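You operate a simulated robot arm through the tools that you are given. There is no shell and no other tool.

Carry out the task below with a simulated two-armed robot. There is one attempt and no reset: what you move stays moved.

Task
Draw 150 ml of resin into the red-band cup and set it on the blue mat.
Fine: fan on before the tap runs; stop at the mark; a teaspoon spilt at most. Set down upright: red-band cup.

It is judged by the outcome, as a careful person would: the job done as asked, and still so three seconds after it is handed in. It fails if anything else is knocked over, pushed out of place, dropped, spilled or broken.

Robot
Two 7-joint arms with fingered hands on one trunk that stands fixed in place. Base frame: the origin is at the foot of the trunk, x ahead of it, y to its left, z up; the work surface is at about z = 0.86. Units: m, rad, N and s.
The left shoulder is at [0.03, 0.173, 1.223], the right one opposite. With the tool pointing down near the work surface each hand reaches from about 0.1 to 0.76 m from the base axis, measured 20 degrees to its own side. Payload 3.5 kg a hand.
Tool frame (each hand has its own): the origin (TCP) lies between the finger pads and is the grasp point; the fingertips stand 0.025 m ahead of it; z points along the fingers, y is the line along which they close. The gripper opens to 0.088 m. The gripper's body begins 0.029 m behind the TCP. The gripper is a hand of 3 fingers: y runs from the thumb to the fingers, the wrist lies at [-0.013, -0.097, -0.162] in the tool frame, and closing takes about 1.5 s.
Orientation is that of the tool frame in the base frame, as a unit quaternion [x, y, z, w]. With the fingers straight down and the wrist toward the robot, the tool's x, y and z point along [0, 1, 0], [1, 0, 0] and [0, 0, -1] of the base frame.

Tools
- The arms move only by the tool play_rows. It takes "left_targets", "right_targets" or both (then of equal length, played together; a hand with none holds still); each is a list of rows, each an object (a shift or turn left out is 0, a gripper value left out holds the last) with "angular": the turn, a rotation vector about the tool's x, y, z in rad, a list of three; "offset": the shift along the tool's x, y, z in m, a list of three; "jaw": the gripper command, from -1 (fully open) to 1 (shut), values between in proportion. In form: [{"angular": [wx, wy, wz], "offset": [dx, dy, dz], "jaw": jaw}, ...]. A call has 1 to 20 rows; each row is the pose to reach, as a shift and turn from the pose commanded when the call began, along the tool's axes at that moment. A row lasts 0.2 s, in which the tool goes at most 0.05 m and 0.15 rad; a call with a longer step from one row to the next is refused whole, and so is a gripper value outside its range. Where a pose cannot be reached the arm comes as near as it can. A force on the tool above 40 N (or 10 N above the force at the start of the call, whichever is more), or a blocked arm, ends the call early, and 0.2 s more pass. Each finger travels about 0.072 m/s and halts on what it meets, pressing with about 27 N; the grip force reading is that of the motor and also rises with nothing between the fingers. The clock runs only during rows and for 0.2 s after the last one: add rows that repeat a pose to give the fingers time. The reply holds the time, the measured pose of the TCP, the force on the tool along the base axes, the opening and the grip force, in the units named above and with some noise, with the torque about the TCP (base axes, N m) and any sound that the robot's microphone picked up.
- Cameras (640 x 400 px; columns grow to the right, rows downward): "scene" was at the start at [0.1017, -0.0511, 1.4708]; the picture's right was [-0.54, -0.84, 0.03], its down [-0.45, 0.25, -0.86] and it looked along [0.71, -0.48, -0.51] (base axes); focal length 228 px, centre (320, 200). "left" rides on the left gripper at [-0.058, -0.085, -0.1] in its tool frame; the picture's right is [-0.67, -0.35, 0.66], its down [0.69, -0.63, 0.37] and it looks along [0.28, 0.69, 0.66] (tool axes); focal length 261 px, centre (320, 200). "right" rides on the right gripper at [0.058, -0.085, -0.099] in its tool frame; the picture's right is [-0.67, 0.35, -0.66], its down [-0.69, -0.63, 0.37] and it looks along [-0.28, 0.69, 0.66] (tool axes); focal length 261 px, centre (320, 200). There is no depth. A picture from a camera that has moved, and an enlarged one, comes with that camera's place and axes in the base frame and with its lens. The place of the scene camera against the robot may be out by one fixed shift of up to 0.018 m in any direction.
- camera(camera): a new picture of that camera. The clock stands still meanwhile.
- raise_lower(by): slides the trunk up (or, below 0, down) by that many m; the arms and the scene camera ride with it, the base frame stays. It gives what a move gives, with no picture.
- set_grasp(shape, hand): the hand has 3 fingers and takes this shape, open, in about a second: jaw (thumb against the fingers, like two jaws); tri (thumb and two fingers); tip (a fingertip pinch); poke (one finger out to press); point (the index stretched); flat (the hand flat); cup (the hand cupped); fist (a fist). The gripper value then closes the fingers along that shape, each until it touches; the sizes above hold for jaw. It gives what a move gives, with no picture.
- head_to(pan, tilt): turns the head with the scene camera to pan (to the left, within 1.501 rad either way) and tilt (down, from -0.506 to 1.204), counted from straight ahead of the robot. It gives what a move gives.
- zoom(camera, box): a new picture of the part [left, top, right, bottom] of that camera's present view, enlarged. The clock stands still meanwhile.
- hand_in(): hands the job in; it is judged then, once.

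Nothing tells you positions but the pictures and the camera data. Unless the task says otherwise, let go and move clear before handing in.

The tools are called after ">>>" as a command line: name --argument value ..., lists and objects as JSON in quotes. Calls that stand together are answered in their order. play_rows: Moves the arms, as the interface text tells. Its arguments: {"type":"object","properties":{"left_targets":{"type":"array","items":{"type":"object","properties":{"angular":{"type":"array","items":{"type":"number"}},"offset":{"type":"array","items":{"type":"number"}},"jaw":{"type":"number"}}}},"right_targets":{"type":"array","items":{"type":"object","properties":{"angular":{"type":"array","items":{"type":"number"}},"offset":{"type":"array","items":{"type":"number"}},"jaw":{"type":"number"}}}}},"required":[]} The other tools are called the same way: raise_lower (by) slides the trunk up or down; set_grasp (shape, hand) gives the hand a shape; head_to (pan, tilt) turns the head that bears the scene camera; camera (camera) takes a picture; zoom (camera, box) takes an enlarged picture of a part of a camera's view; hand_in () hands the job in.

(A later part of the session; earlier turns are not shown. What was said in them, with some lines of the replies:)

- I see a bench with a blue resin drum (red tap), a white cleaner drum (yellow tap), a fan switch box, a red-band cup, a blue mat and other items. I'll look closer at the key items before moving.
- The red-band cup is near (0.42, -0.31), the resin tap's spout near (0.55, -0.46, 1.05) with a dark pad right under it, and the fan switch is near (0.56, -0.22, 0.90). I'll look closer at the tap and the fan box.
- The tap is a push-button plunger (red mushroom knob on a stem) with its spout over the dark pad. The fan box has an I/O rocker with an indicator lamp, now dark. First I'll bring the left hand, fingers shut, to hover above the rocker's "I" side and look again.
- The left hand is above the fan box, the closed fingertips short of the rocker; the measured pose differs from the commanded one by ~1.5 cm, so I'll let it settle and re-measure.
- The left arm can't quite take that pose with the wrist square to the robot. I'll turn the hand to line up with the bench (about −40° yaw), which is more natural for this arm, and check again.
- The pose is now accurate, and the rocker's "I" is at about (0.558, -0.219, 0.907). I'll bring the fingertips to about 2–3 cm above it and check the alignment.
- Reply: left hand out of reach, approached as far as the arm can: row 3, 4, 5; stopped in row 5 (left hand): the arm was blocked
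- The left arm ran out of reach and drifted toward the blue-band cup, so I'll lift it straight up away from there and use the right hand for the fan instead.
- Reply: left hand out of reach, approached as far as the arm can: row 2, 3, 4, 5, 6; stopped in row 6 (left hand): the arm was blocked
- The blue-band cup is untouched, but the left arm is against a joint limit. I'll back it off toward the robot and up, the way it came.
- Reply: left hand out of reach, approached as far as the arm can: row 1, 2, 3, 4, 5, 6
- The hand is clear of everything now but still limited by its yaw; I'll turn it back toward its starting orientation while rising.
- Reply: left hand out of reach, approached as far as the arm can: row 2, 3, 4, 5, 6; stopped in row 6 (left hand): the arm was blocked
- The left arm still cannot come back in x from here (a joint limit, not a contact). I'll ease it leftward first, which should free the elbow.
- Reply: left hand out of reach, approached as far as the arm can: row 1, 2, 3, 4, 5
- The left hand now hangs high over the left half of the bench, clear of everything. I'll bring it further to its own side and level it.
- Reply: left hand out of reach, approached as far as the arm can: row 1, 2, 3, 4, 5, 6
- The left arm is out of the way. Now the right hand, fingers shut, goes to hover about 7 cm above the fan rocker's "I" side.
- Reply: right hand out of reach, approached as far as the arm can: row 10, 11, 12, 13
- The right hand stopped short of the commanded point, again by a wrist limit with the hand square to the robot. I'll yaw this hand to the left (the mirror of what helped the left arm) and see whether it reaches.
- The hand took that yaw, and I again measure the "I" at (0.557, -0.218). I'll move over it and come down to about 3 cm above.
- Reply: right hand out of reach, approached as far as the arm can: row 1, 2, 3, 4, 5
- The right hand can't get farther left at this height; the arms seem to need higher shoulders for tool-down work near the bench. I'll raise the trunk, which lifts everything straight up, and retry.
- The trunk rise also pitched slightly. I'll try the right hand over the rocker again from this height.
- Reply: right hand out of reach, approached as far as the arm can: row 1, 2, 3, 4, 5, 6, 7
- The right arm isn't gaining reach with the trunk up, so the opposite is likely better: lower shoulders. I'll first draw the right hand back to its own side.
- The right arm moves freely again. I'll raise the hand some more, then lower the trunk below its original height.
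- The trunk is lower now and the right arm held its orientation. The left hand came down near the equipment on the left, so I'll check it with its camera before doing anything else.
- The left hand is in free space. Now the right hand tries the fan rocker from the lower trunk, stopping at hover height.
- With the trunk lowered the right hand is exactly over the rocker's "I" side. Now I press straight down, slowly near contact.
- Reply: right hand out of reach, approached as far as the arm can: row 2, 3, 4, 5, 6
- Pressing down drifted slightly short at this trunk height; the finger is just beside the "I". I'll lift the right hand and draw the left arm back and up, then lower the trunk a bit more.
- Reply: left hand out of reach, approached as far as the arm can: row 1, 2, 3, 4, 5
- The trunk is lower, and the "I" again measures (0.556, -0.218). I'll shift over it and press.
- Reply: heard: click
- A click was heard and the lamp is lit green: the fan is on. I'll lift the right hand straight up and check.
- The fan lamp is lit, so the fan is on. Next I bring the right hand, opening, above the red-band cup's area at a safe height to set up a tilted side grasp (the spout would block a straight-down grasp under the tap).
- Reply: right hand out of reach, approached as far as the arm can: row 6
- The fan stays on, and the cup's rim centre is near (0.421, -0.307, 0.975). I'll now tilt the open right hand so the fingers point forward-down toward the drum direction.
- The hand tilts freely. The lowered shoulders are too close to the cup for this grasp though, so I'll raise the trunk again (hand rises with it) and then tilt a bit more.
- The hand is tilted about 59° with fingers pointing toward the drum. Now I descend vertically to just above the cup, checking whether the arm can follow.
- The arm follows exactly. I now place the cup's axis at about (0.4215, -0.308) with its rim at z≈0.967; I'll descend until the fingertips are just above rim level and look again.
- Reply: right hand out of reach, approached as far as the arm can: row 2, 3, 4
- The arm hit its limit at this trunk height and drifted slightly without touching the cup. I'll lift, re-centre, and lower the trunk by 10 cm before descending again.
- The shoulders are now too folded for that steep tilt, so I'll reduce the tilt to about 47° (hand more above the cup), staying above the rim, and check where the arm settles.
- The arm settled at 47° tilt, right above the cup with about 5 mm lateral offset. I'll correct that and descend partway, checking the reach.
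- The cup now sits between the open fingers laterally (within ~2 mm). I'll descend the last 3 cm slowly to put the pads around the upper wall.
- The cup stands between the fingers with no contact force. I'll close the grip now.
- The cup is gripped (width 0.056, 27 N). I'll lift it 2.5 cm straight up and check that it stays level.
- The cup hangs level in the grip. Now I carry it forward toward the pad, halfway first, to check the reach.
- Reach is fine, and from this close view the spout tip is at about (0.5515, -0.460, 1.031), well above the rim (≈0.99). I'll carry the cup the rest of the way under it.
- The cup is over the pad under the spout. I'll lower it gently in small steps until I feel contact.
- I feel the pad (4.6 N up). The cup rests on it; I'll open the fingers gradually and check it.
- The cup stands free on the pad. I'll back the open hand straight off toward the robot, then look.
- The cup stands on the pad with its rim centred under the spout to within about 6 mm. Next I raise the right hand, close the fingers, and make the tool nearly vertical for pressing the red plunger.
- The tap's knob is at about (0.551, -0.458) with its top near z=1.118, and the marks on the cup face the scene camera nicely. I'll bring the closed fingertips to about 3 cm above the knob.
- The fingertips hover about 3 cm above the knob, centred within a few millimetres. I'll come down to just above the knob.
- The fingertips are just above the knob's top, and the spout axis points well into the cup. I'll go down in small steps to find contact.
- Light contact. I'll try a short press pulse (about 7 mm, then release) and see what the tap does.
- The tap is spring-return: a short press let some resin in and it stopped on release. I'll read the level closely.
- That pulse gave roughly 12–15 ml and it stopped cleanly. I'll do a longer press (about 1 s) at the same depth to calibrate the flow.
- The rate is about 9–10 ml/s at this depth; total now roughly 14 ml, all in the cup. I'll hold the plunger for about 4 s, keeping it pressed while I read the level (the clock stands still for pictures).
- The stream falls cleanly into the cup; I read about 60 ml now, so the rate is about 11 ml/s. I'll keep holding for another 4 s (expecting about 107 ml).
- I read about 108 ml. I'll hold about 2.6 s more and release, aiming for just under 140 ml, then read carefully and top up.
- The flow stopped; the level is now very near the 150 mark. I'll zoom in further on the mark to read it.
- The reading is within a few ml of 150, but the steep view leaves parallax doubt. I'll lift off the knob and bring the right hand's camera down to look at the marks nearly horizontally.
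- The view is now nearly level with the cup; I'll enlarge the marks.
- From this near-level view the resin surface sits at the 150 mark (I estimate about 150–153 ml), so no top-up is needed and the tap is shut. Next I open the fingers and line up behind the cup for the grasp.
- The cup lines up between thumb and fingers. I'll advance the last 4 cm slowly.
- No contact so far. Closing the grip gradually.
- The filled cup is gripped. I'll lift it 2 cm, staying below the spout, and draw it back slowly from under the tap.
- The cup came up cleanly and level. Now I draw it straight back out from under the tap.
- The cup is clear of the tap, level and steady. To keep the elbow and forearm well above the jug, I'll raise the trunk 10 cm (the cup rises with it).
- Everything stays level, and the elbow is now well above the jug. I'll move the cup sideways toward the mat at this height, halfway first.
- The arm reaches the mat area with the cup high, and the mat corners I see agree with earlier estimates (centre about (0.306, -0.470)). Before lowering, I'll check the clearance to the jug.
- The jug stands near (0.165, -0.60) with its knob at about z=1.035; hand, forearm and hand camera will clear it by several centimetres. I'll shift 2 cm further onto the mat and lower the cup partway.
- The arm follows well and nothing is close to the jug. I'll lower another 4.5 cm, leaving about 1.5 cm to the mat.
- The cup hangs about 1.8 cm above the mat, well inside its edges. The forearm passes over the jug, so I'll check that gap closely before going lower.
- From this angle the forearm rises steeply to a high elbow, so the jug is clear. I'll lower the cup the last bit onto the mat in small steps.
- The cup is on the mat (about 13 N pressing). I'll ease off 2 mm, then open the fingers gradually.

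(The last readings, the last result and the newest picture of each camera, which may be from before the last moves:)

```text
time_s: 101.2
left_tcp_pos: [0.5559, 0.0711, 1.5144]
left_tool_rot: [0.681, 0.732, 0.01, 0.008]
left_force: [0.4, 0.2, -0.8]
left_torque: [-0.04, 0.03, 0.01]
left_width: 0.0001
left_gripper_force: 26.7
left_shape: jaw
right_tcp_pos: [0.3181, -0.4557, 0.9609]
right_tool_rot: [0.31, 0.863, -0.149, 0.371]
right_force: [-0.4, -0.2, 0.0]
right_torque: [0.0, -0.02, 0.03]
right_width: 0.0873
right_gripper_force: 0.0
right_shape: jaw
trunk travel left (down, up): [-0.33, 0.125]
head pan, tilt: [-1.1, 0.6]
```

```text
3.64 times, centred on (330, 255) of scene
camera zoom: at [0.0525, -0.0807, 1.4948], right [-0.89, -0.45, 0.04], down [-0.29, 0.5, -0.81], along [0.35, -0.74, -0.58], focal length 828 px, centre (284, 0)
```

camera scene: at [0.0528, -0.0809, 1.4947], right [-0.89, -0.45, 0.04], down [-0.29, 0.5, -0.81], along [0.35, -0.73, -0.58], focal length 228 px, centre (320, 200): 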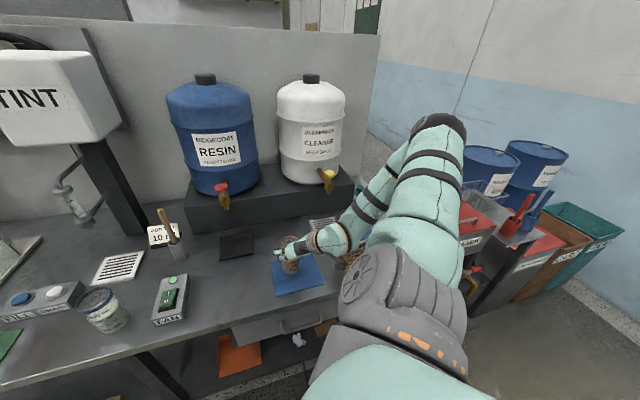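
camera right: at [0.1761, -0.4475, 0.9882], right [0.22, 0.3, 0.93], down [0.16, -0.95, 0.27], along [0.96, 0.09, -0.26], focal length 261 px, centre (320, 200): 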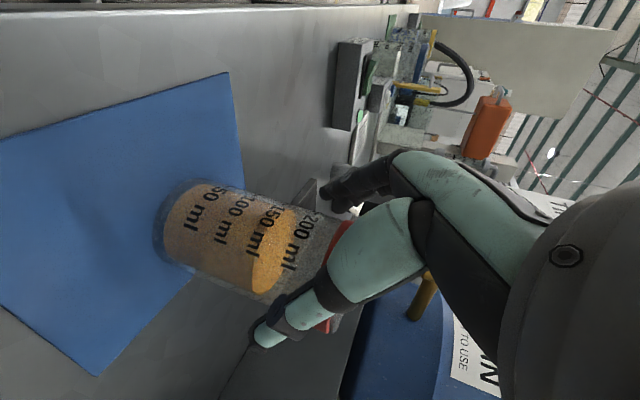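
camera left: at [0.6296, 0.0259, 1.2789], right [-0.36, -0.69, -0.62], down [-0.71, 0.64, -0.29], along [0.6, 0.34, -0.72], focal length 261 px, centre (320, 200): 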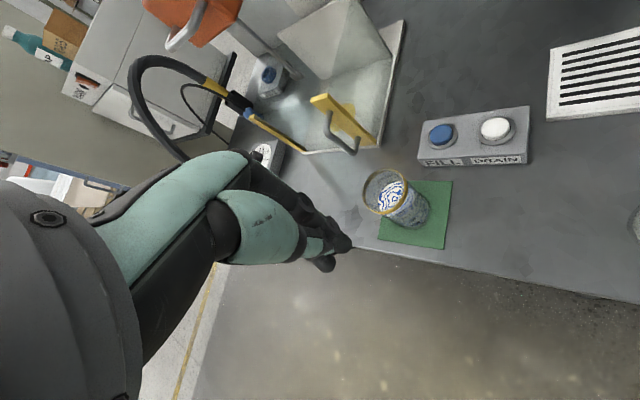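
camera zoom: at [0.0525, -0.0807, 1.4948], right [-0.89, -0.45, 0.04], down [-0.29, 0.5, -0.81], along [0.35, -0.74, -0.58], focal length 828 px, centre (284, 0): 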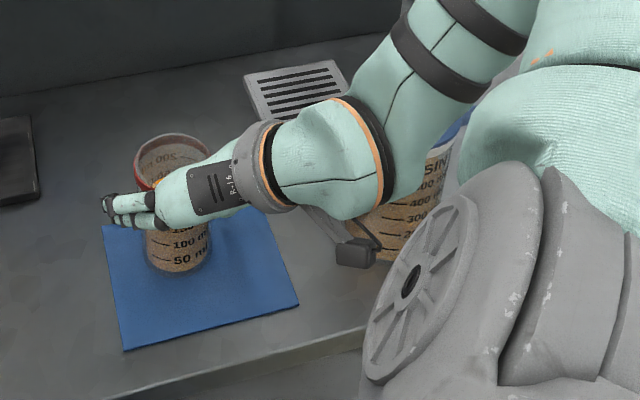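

The cup stands free on the mat. I'll raise the open hand straight up off it.

>>> play_rows --right_targets '[{"offset": [-0.0073, -0.0003, -0.0068], "jaw": -1}, {"offset": [-0.0182, -0.0008, -0.017], "jaw": -1}, {"offset": [-0.0328, -0.0014, -0.0307], "jaw": -1}, {"offset": [-0.0511, -0.0021, -0.0477], "jaw": -1}, {"offset": [-0.0693, -0.0029, -0.0648], "jaw": -1}, {"offset": [-0.0876, -0.0036, -0.0818], "jaw": -1}, {"offset": [-0.0876, -0.0036, -0.0818], "jaw": -1}]'

>>> camera --camera "right"

>>> camera --camera "scene"

```text
time_s: 102.8
left_tcp_pos: [0.5566, 0.0705, 1.5153]
left_tool_rot: [0.682, 0.732, 0.01, 0.009]
left_force: [0.6, 0.7, 0.5]
left_torque: [0.0, 0.01, 0.0]
left_width: 0.0004
left_gripper_force: 27.6
left_shape: jaw
right_tcp_pos: [0.3185, -0.4554, 1.0807]
right_tool_rot: [0.309, 0.863, -0.15, 0.371]
right_force: [-0.4, 0.1, -0.6]
right_torque: [0.0, 0.01, -0.04]
right_width: 0.0877
right_gripper_force: 0.1
right_shape: jaw
trunk travel left (down, up): [-0.33, 0.125]
head pan, tilt: [-1.1, 0.6]
```

```text
taken
camera right: at [0.1767, -0.4485, 1.1084], right [0.22, 0.3, 0.93], down [0.16, -0.95, 0.27], along [0.96, 0.09, -0.26], focal length 261 px, centre (320, 200)
```

right: 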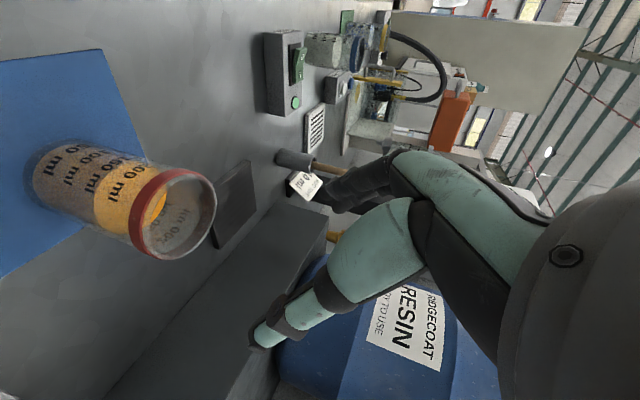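

```text
taken
camera scene: at [0.0527, -0.0809, 1.4947], right [-0.89, -0.45, 0.04], down [-0.29, 0.5, -0.81], along [0.35, -0.74, -0.58], focal length 228 px, centre (320, 200)
```

scene: 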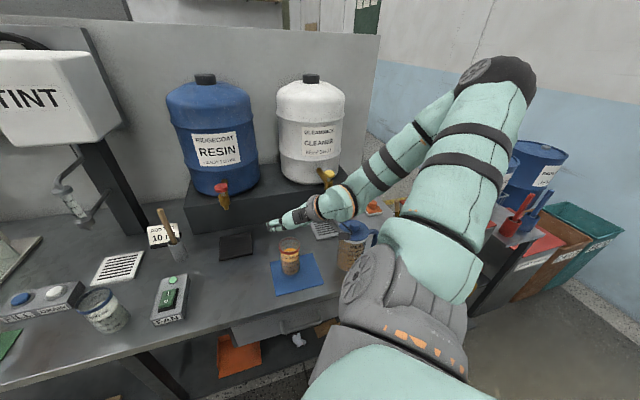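

The cup stands upright on the blue mat and the hand is clear. I'll inspect the cup, mat, pad and tap for any drips or displacement.

>>> zoom --camera "scene" --box '[250, 220, 340, 310]'

>>> zoom --camera "scene" --box '[140, 170, 300, 290]'

>>> zoom --camera "right" --box '[0, 40, 240, 280]'

```text
4.44 times, centred on (295, 265) of scene
camera zoom: at [0.0527, -0.0809, 1.4947], right [-0.89, -0.45, 0.04], down [-0.29, 0.5, -0.81], along [0.35, -0.74, -0.58], focal length 1013 px, centre (431, -89)
```

zoom: 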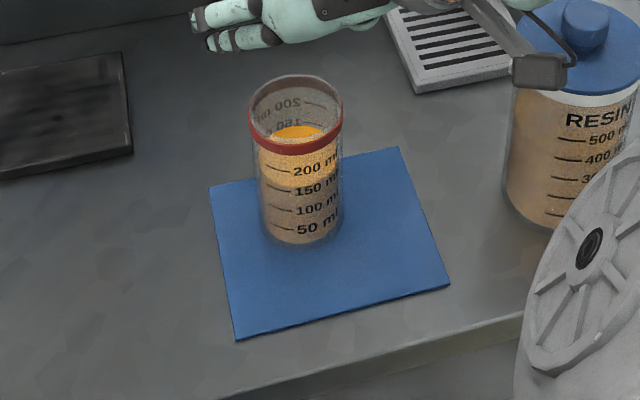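

```text
3.33 times, centred on (220, 230) of scene
camera zoom: at [0.0527, -0.0809, 1.4947], right [-0.89, -0.45, 0.04], down [-0.29, 0.5, -0.81], along [0.35, -0.74, -0.58], focal length 760 px, centre (653, 100)
```

zoom: 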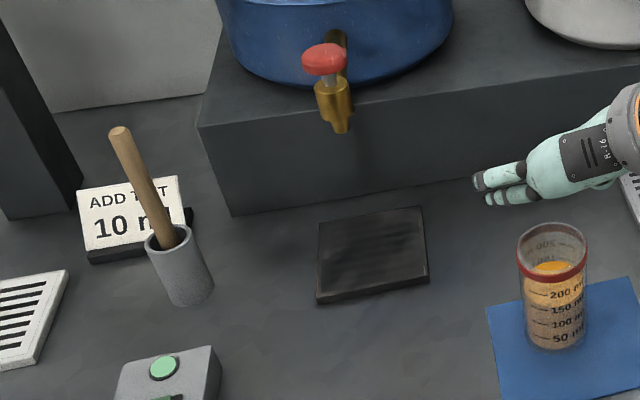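

```text
1.67 times, centred on (120, 160) of right
camera zoom: at [0.1767, -0.4485, 1.1084], right [0.22, 0.3, 0.93], down [0.16, -0.95, 0.27], along [0.96, 0.09, -0.26], focal length 434 px, centre (653, 267)
```

zoom: 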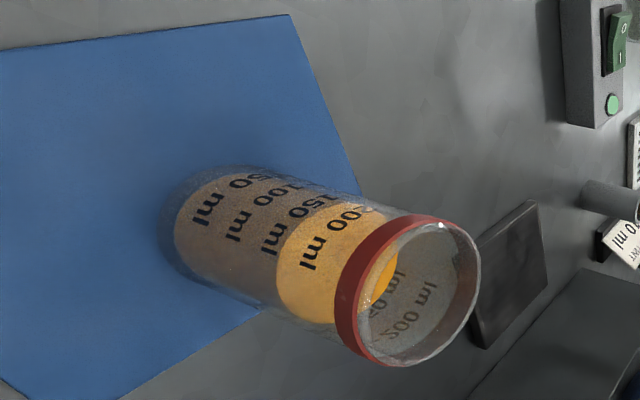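

The pad is dry, the tap shut, the fan still on, and the cup upright and fully on the mat with the resin at the 150 mark. I'll raise the right hand a bit more to be well clear, then check once more.

>>> play_rows --right_targets '[{"offset": [-0.0219, -0.0009, -0.0205], "jaw": -1}, {"offset": [-0.0438, -0.0018, -0.0409], "jaw": -1}, {"offset": [-0.0657, -0.0027, -0.0614], "jaw": -1}, {"offset": [-0.0876, -0.0036, -0.0818], "jaw": -1}, {"offset": [-0.0876, -0.0036, -0.0818], "jaw": -1}]'

>>> camera --camera "scene"

>>> zoom --camera "scene" --box '[260, 225, 330, 300]'

```text
time_s: 104.0
left_tcp_pos: [0.5564, 0.0701, 1.5147]
left_tool_rot: [0.681, 0.732, 0.01, 0.007]
left_force: [0.0, -0.2, -0.3]
left_torque: [-0.01, -0.01, 0.02]
left_width: 0.0003
left_gripper_force: 27.2
left_shape: jaw
right_tcp_pos: [0.3173, -0.4557, 1.1947]
right_tool_rot: [0.307, 0.865, -0.145, 0.37]
right_force: [-0.7, 0.7, -0.4]
right_torque: [-0.03, -0.01, 0.02]
right_width: 0.0877
right_gripper_force: 0.0
right_shape: jaw
right hand out of reach, approached as far as the arm can: row 4
trunk travel left (down, up): [-0.33, 0.125]
head pan, tilt: [-1.1, 0.6]
```

```text
taken
camera scene: at [0.0524, -0.0812, 1.4947], right [-0.89, -0.45, 0.04], down [-0.29, 0.5, -0.81], along [0.35, -0.73, -0.58], focal length 228 px, centre (320, 200)
```

scene: 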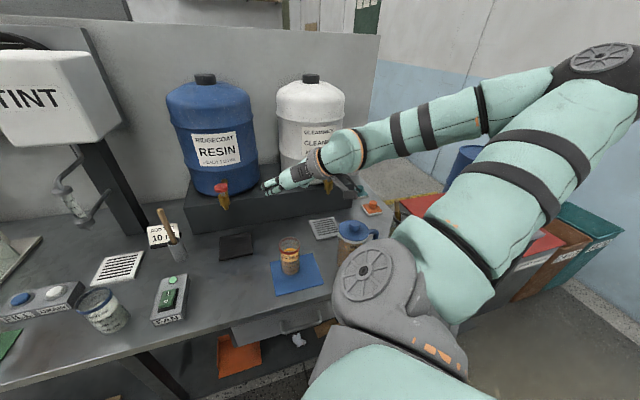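

```text
5.33 times, centred on (295, 262) of scene
camera zoom: at [0.0524, -0.0812, 1.4947], right [-0.89, -0.45, 0.04], down [-0.29, 0.5, -0.81], along [0.35, -0.73, -0.58], focal length 1215 px, centre (453, -133)
```

zoom: 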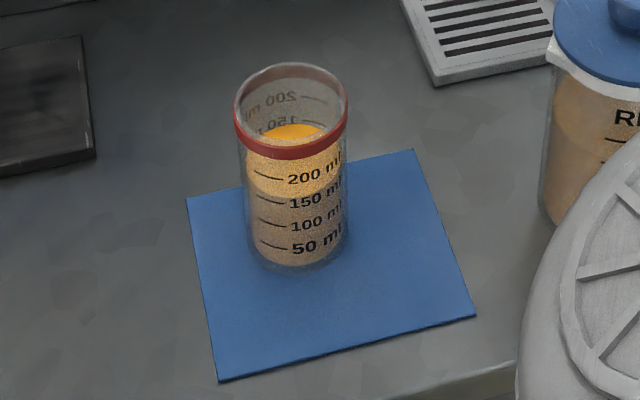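

The red-band cup stands upright on the blue mat with the resin at the 150 ml mark. The fan is on, the tap is shut, nothing is spilled or displaced, and the hand is clear, so I'm handing in.

>>> hand_in

```text
The job is handed in.
```

The red-band cup is standing upright on the blue mat with resin at the 150 ml mark. I've handed the job in.

- **Fan:** I switched it on before touching the tap. It clicked, its lamp lit, and I left it running.
- **Fill:** From a near-level view the resin reads about 150–153 ml, so I did not top it up. The tap closes itself when the button is let go, and it shut cleanly.
- **Spills and other items:** The pad under the tap was dry and I saw no drips. Nothing else on the bench looks knocked or moved.
- **Arms:** Early on, the left arm ran out of reach while I tried for the fan switch and came close to the blue-band cup, with no contact seen. I moved that arm clear and used the right one for the rest. The right hand is open and raised well above the cup.
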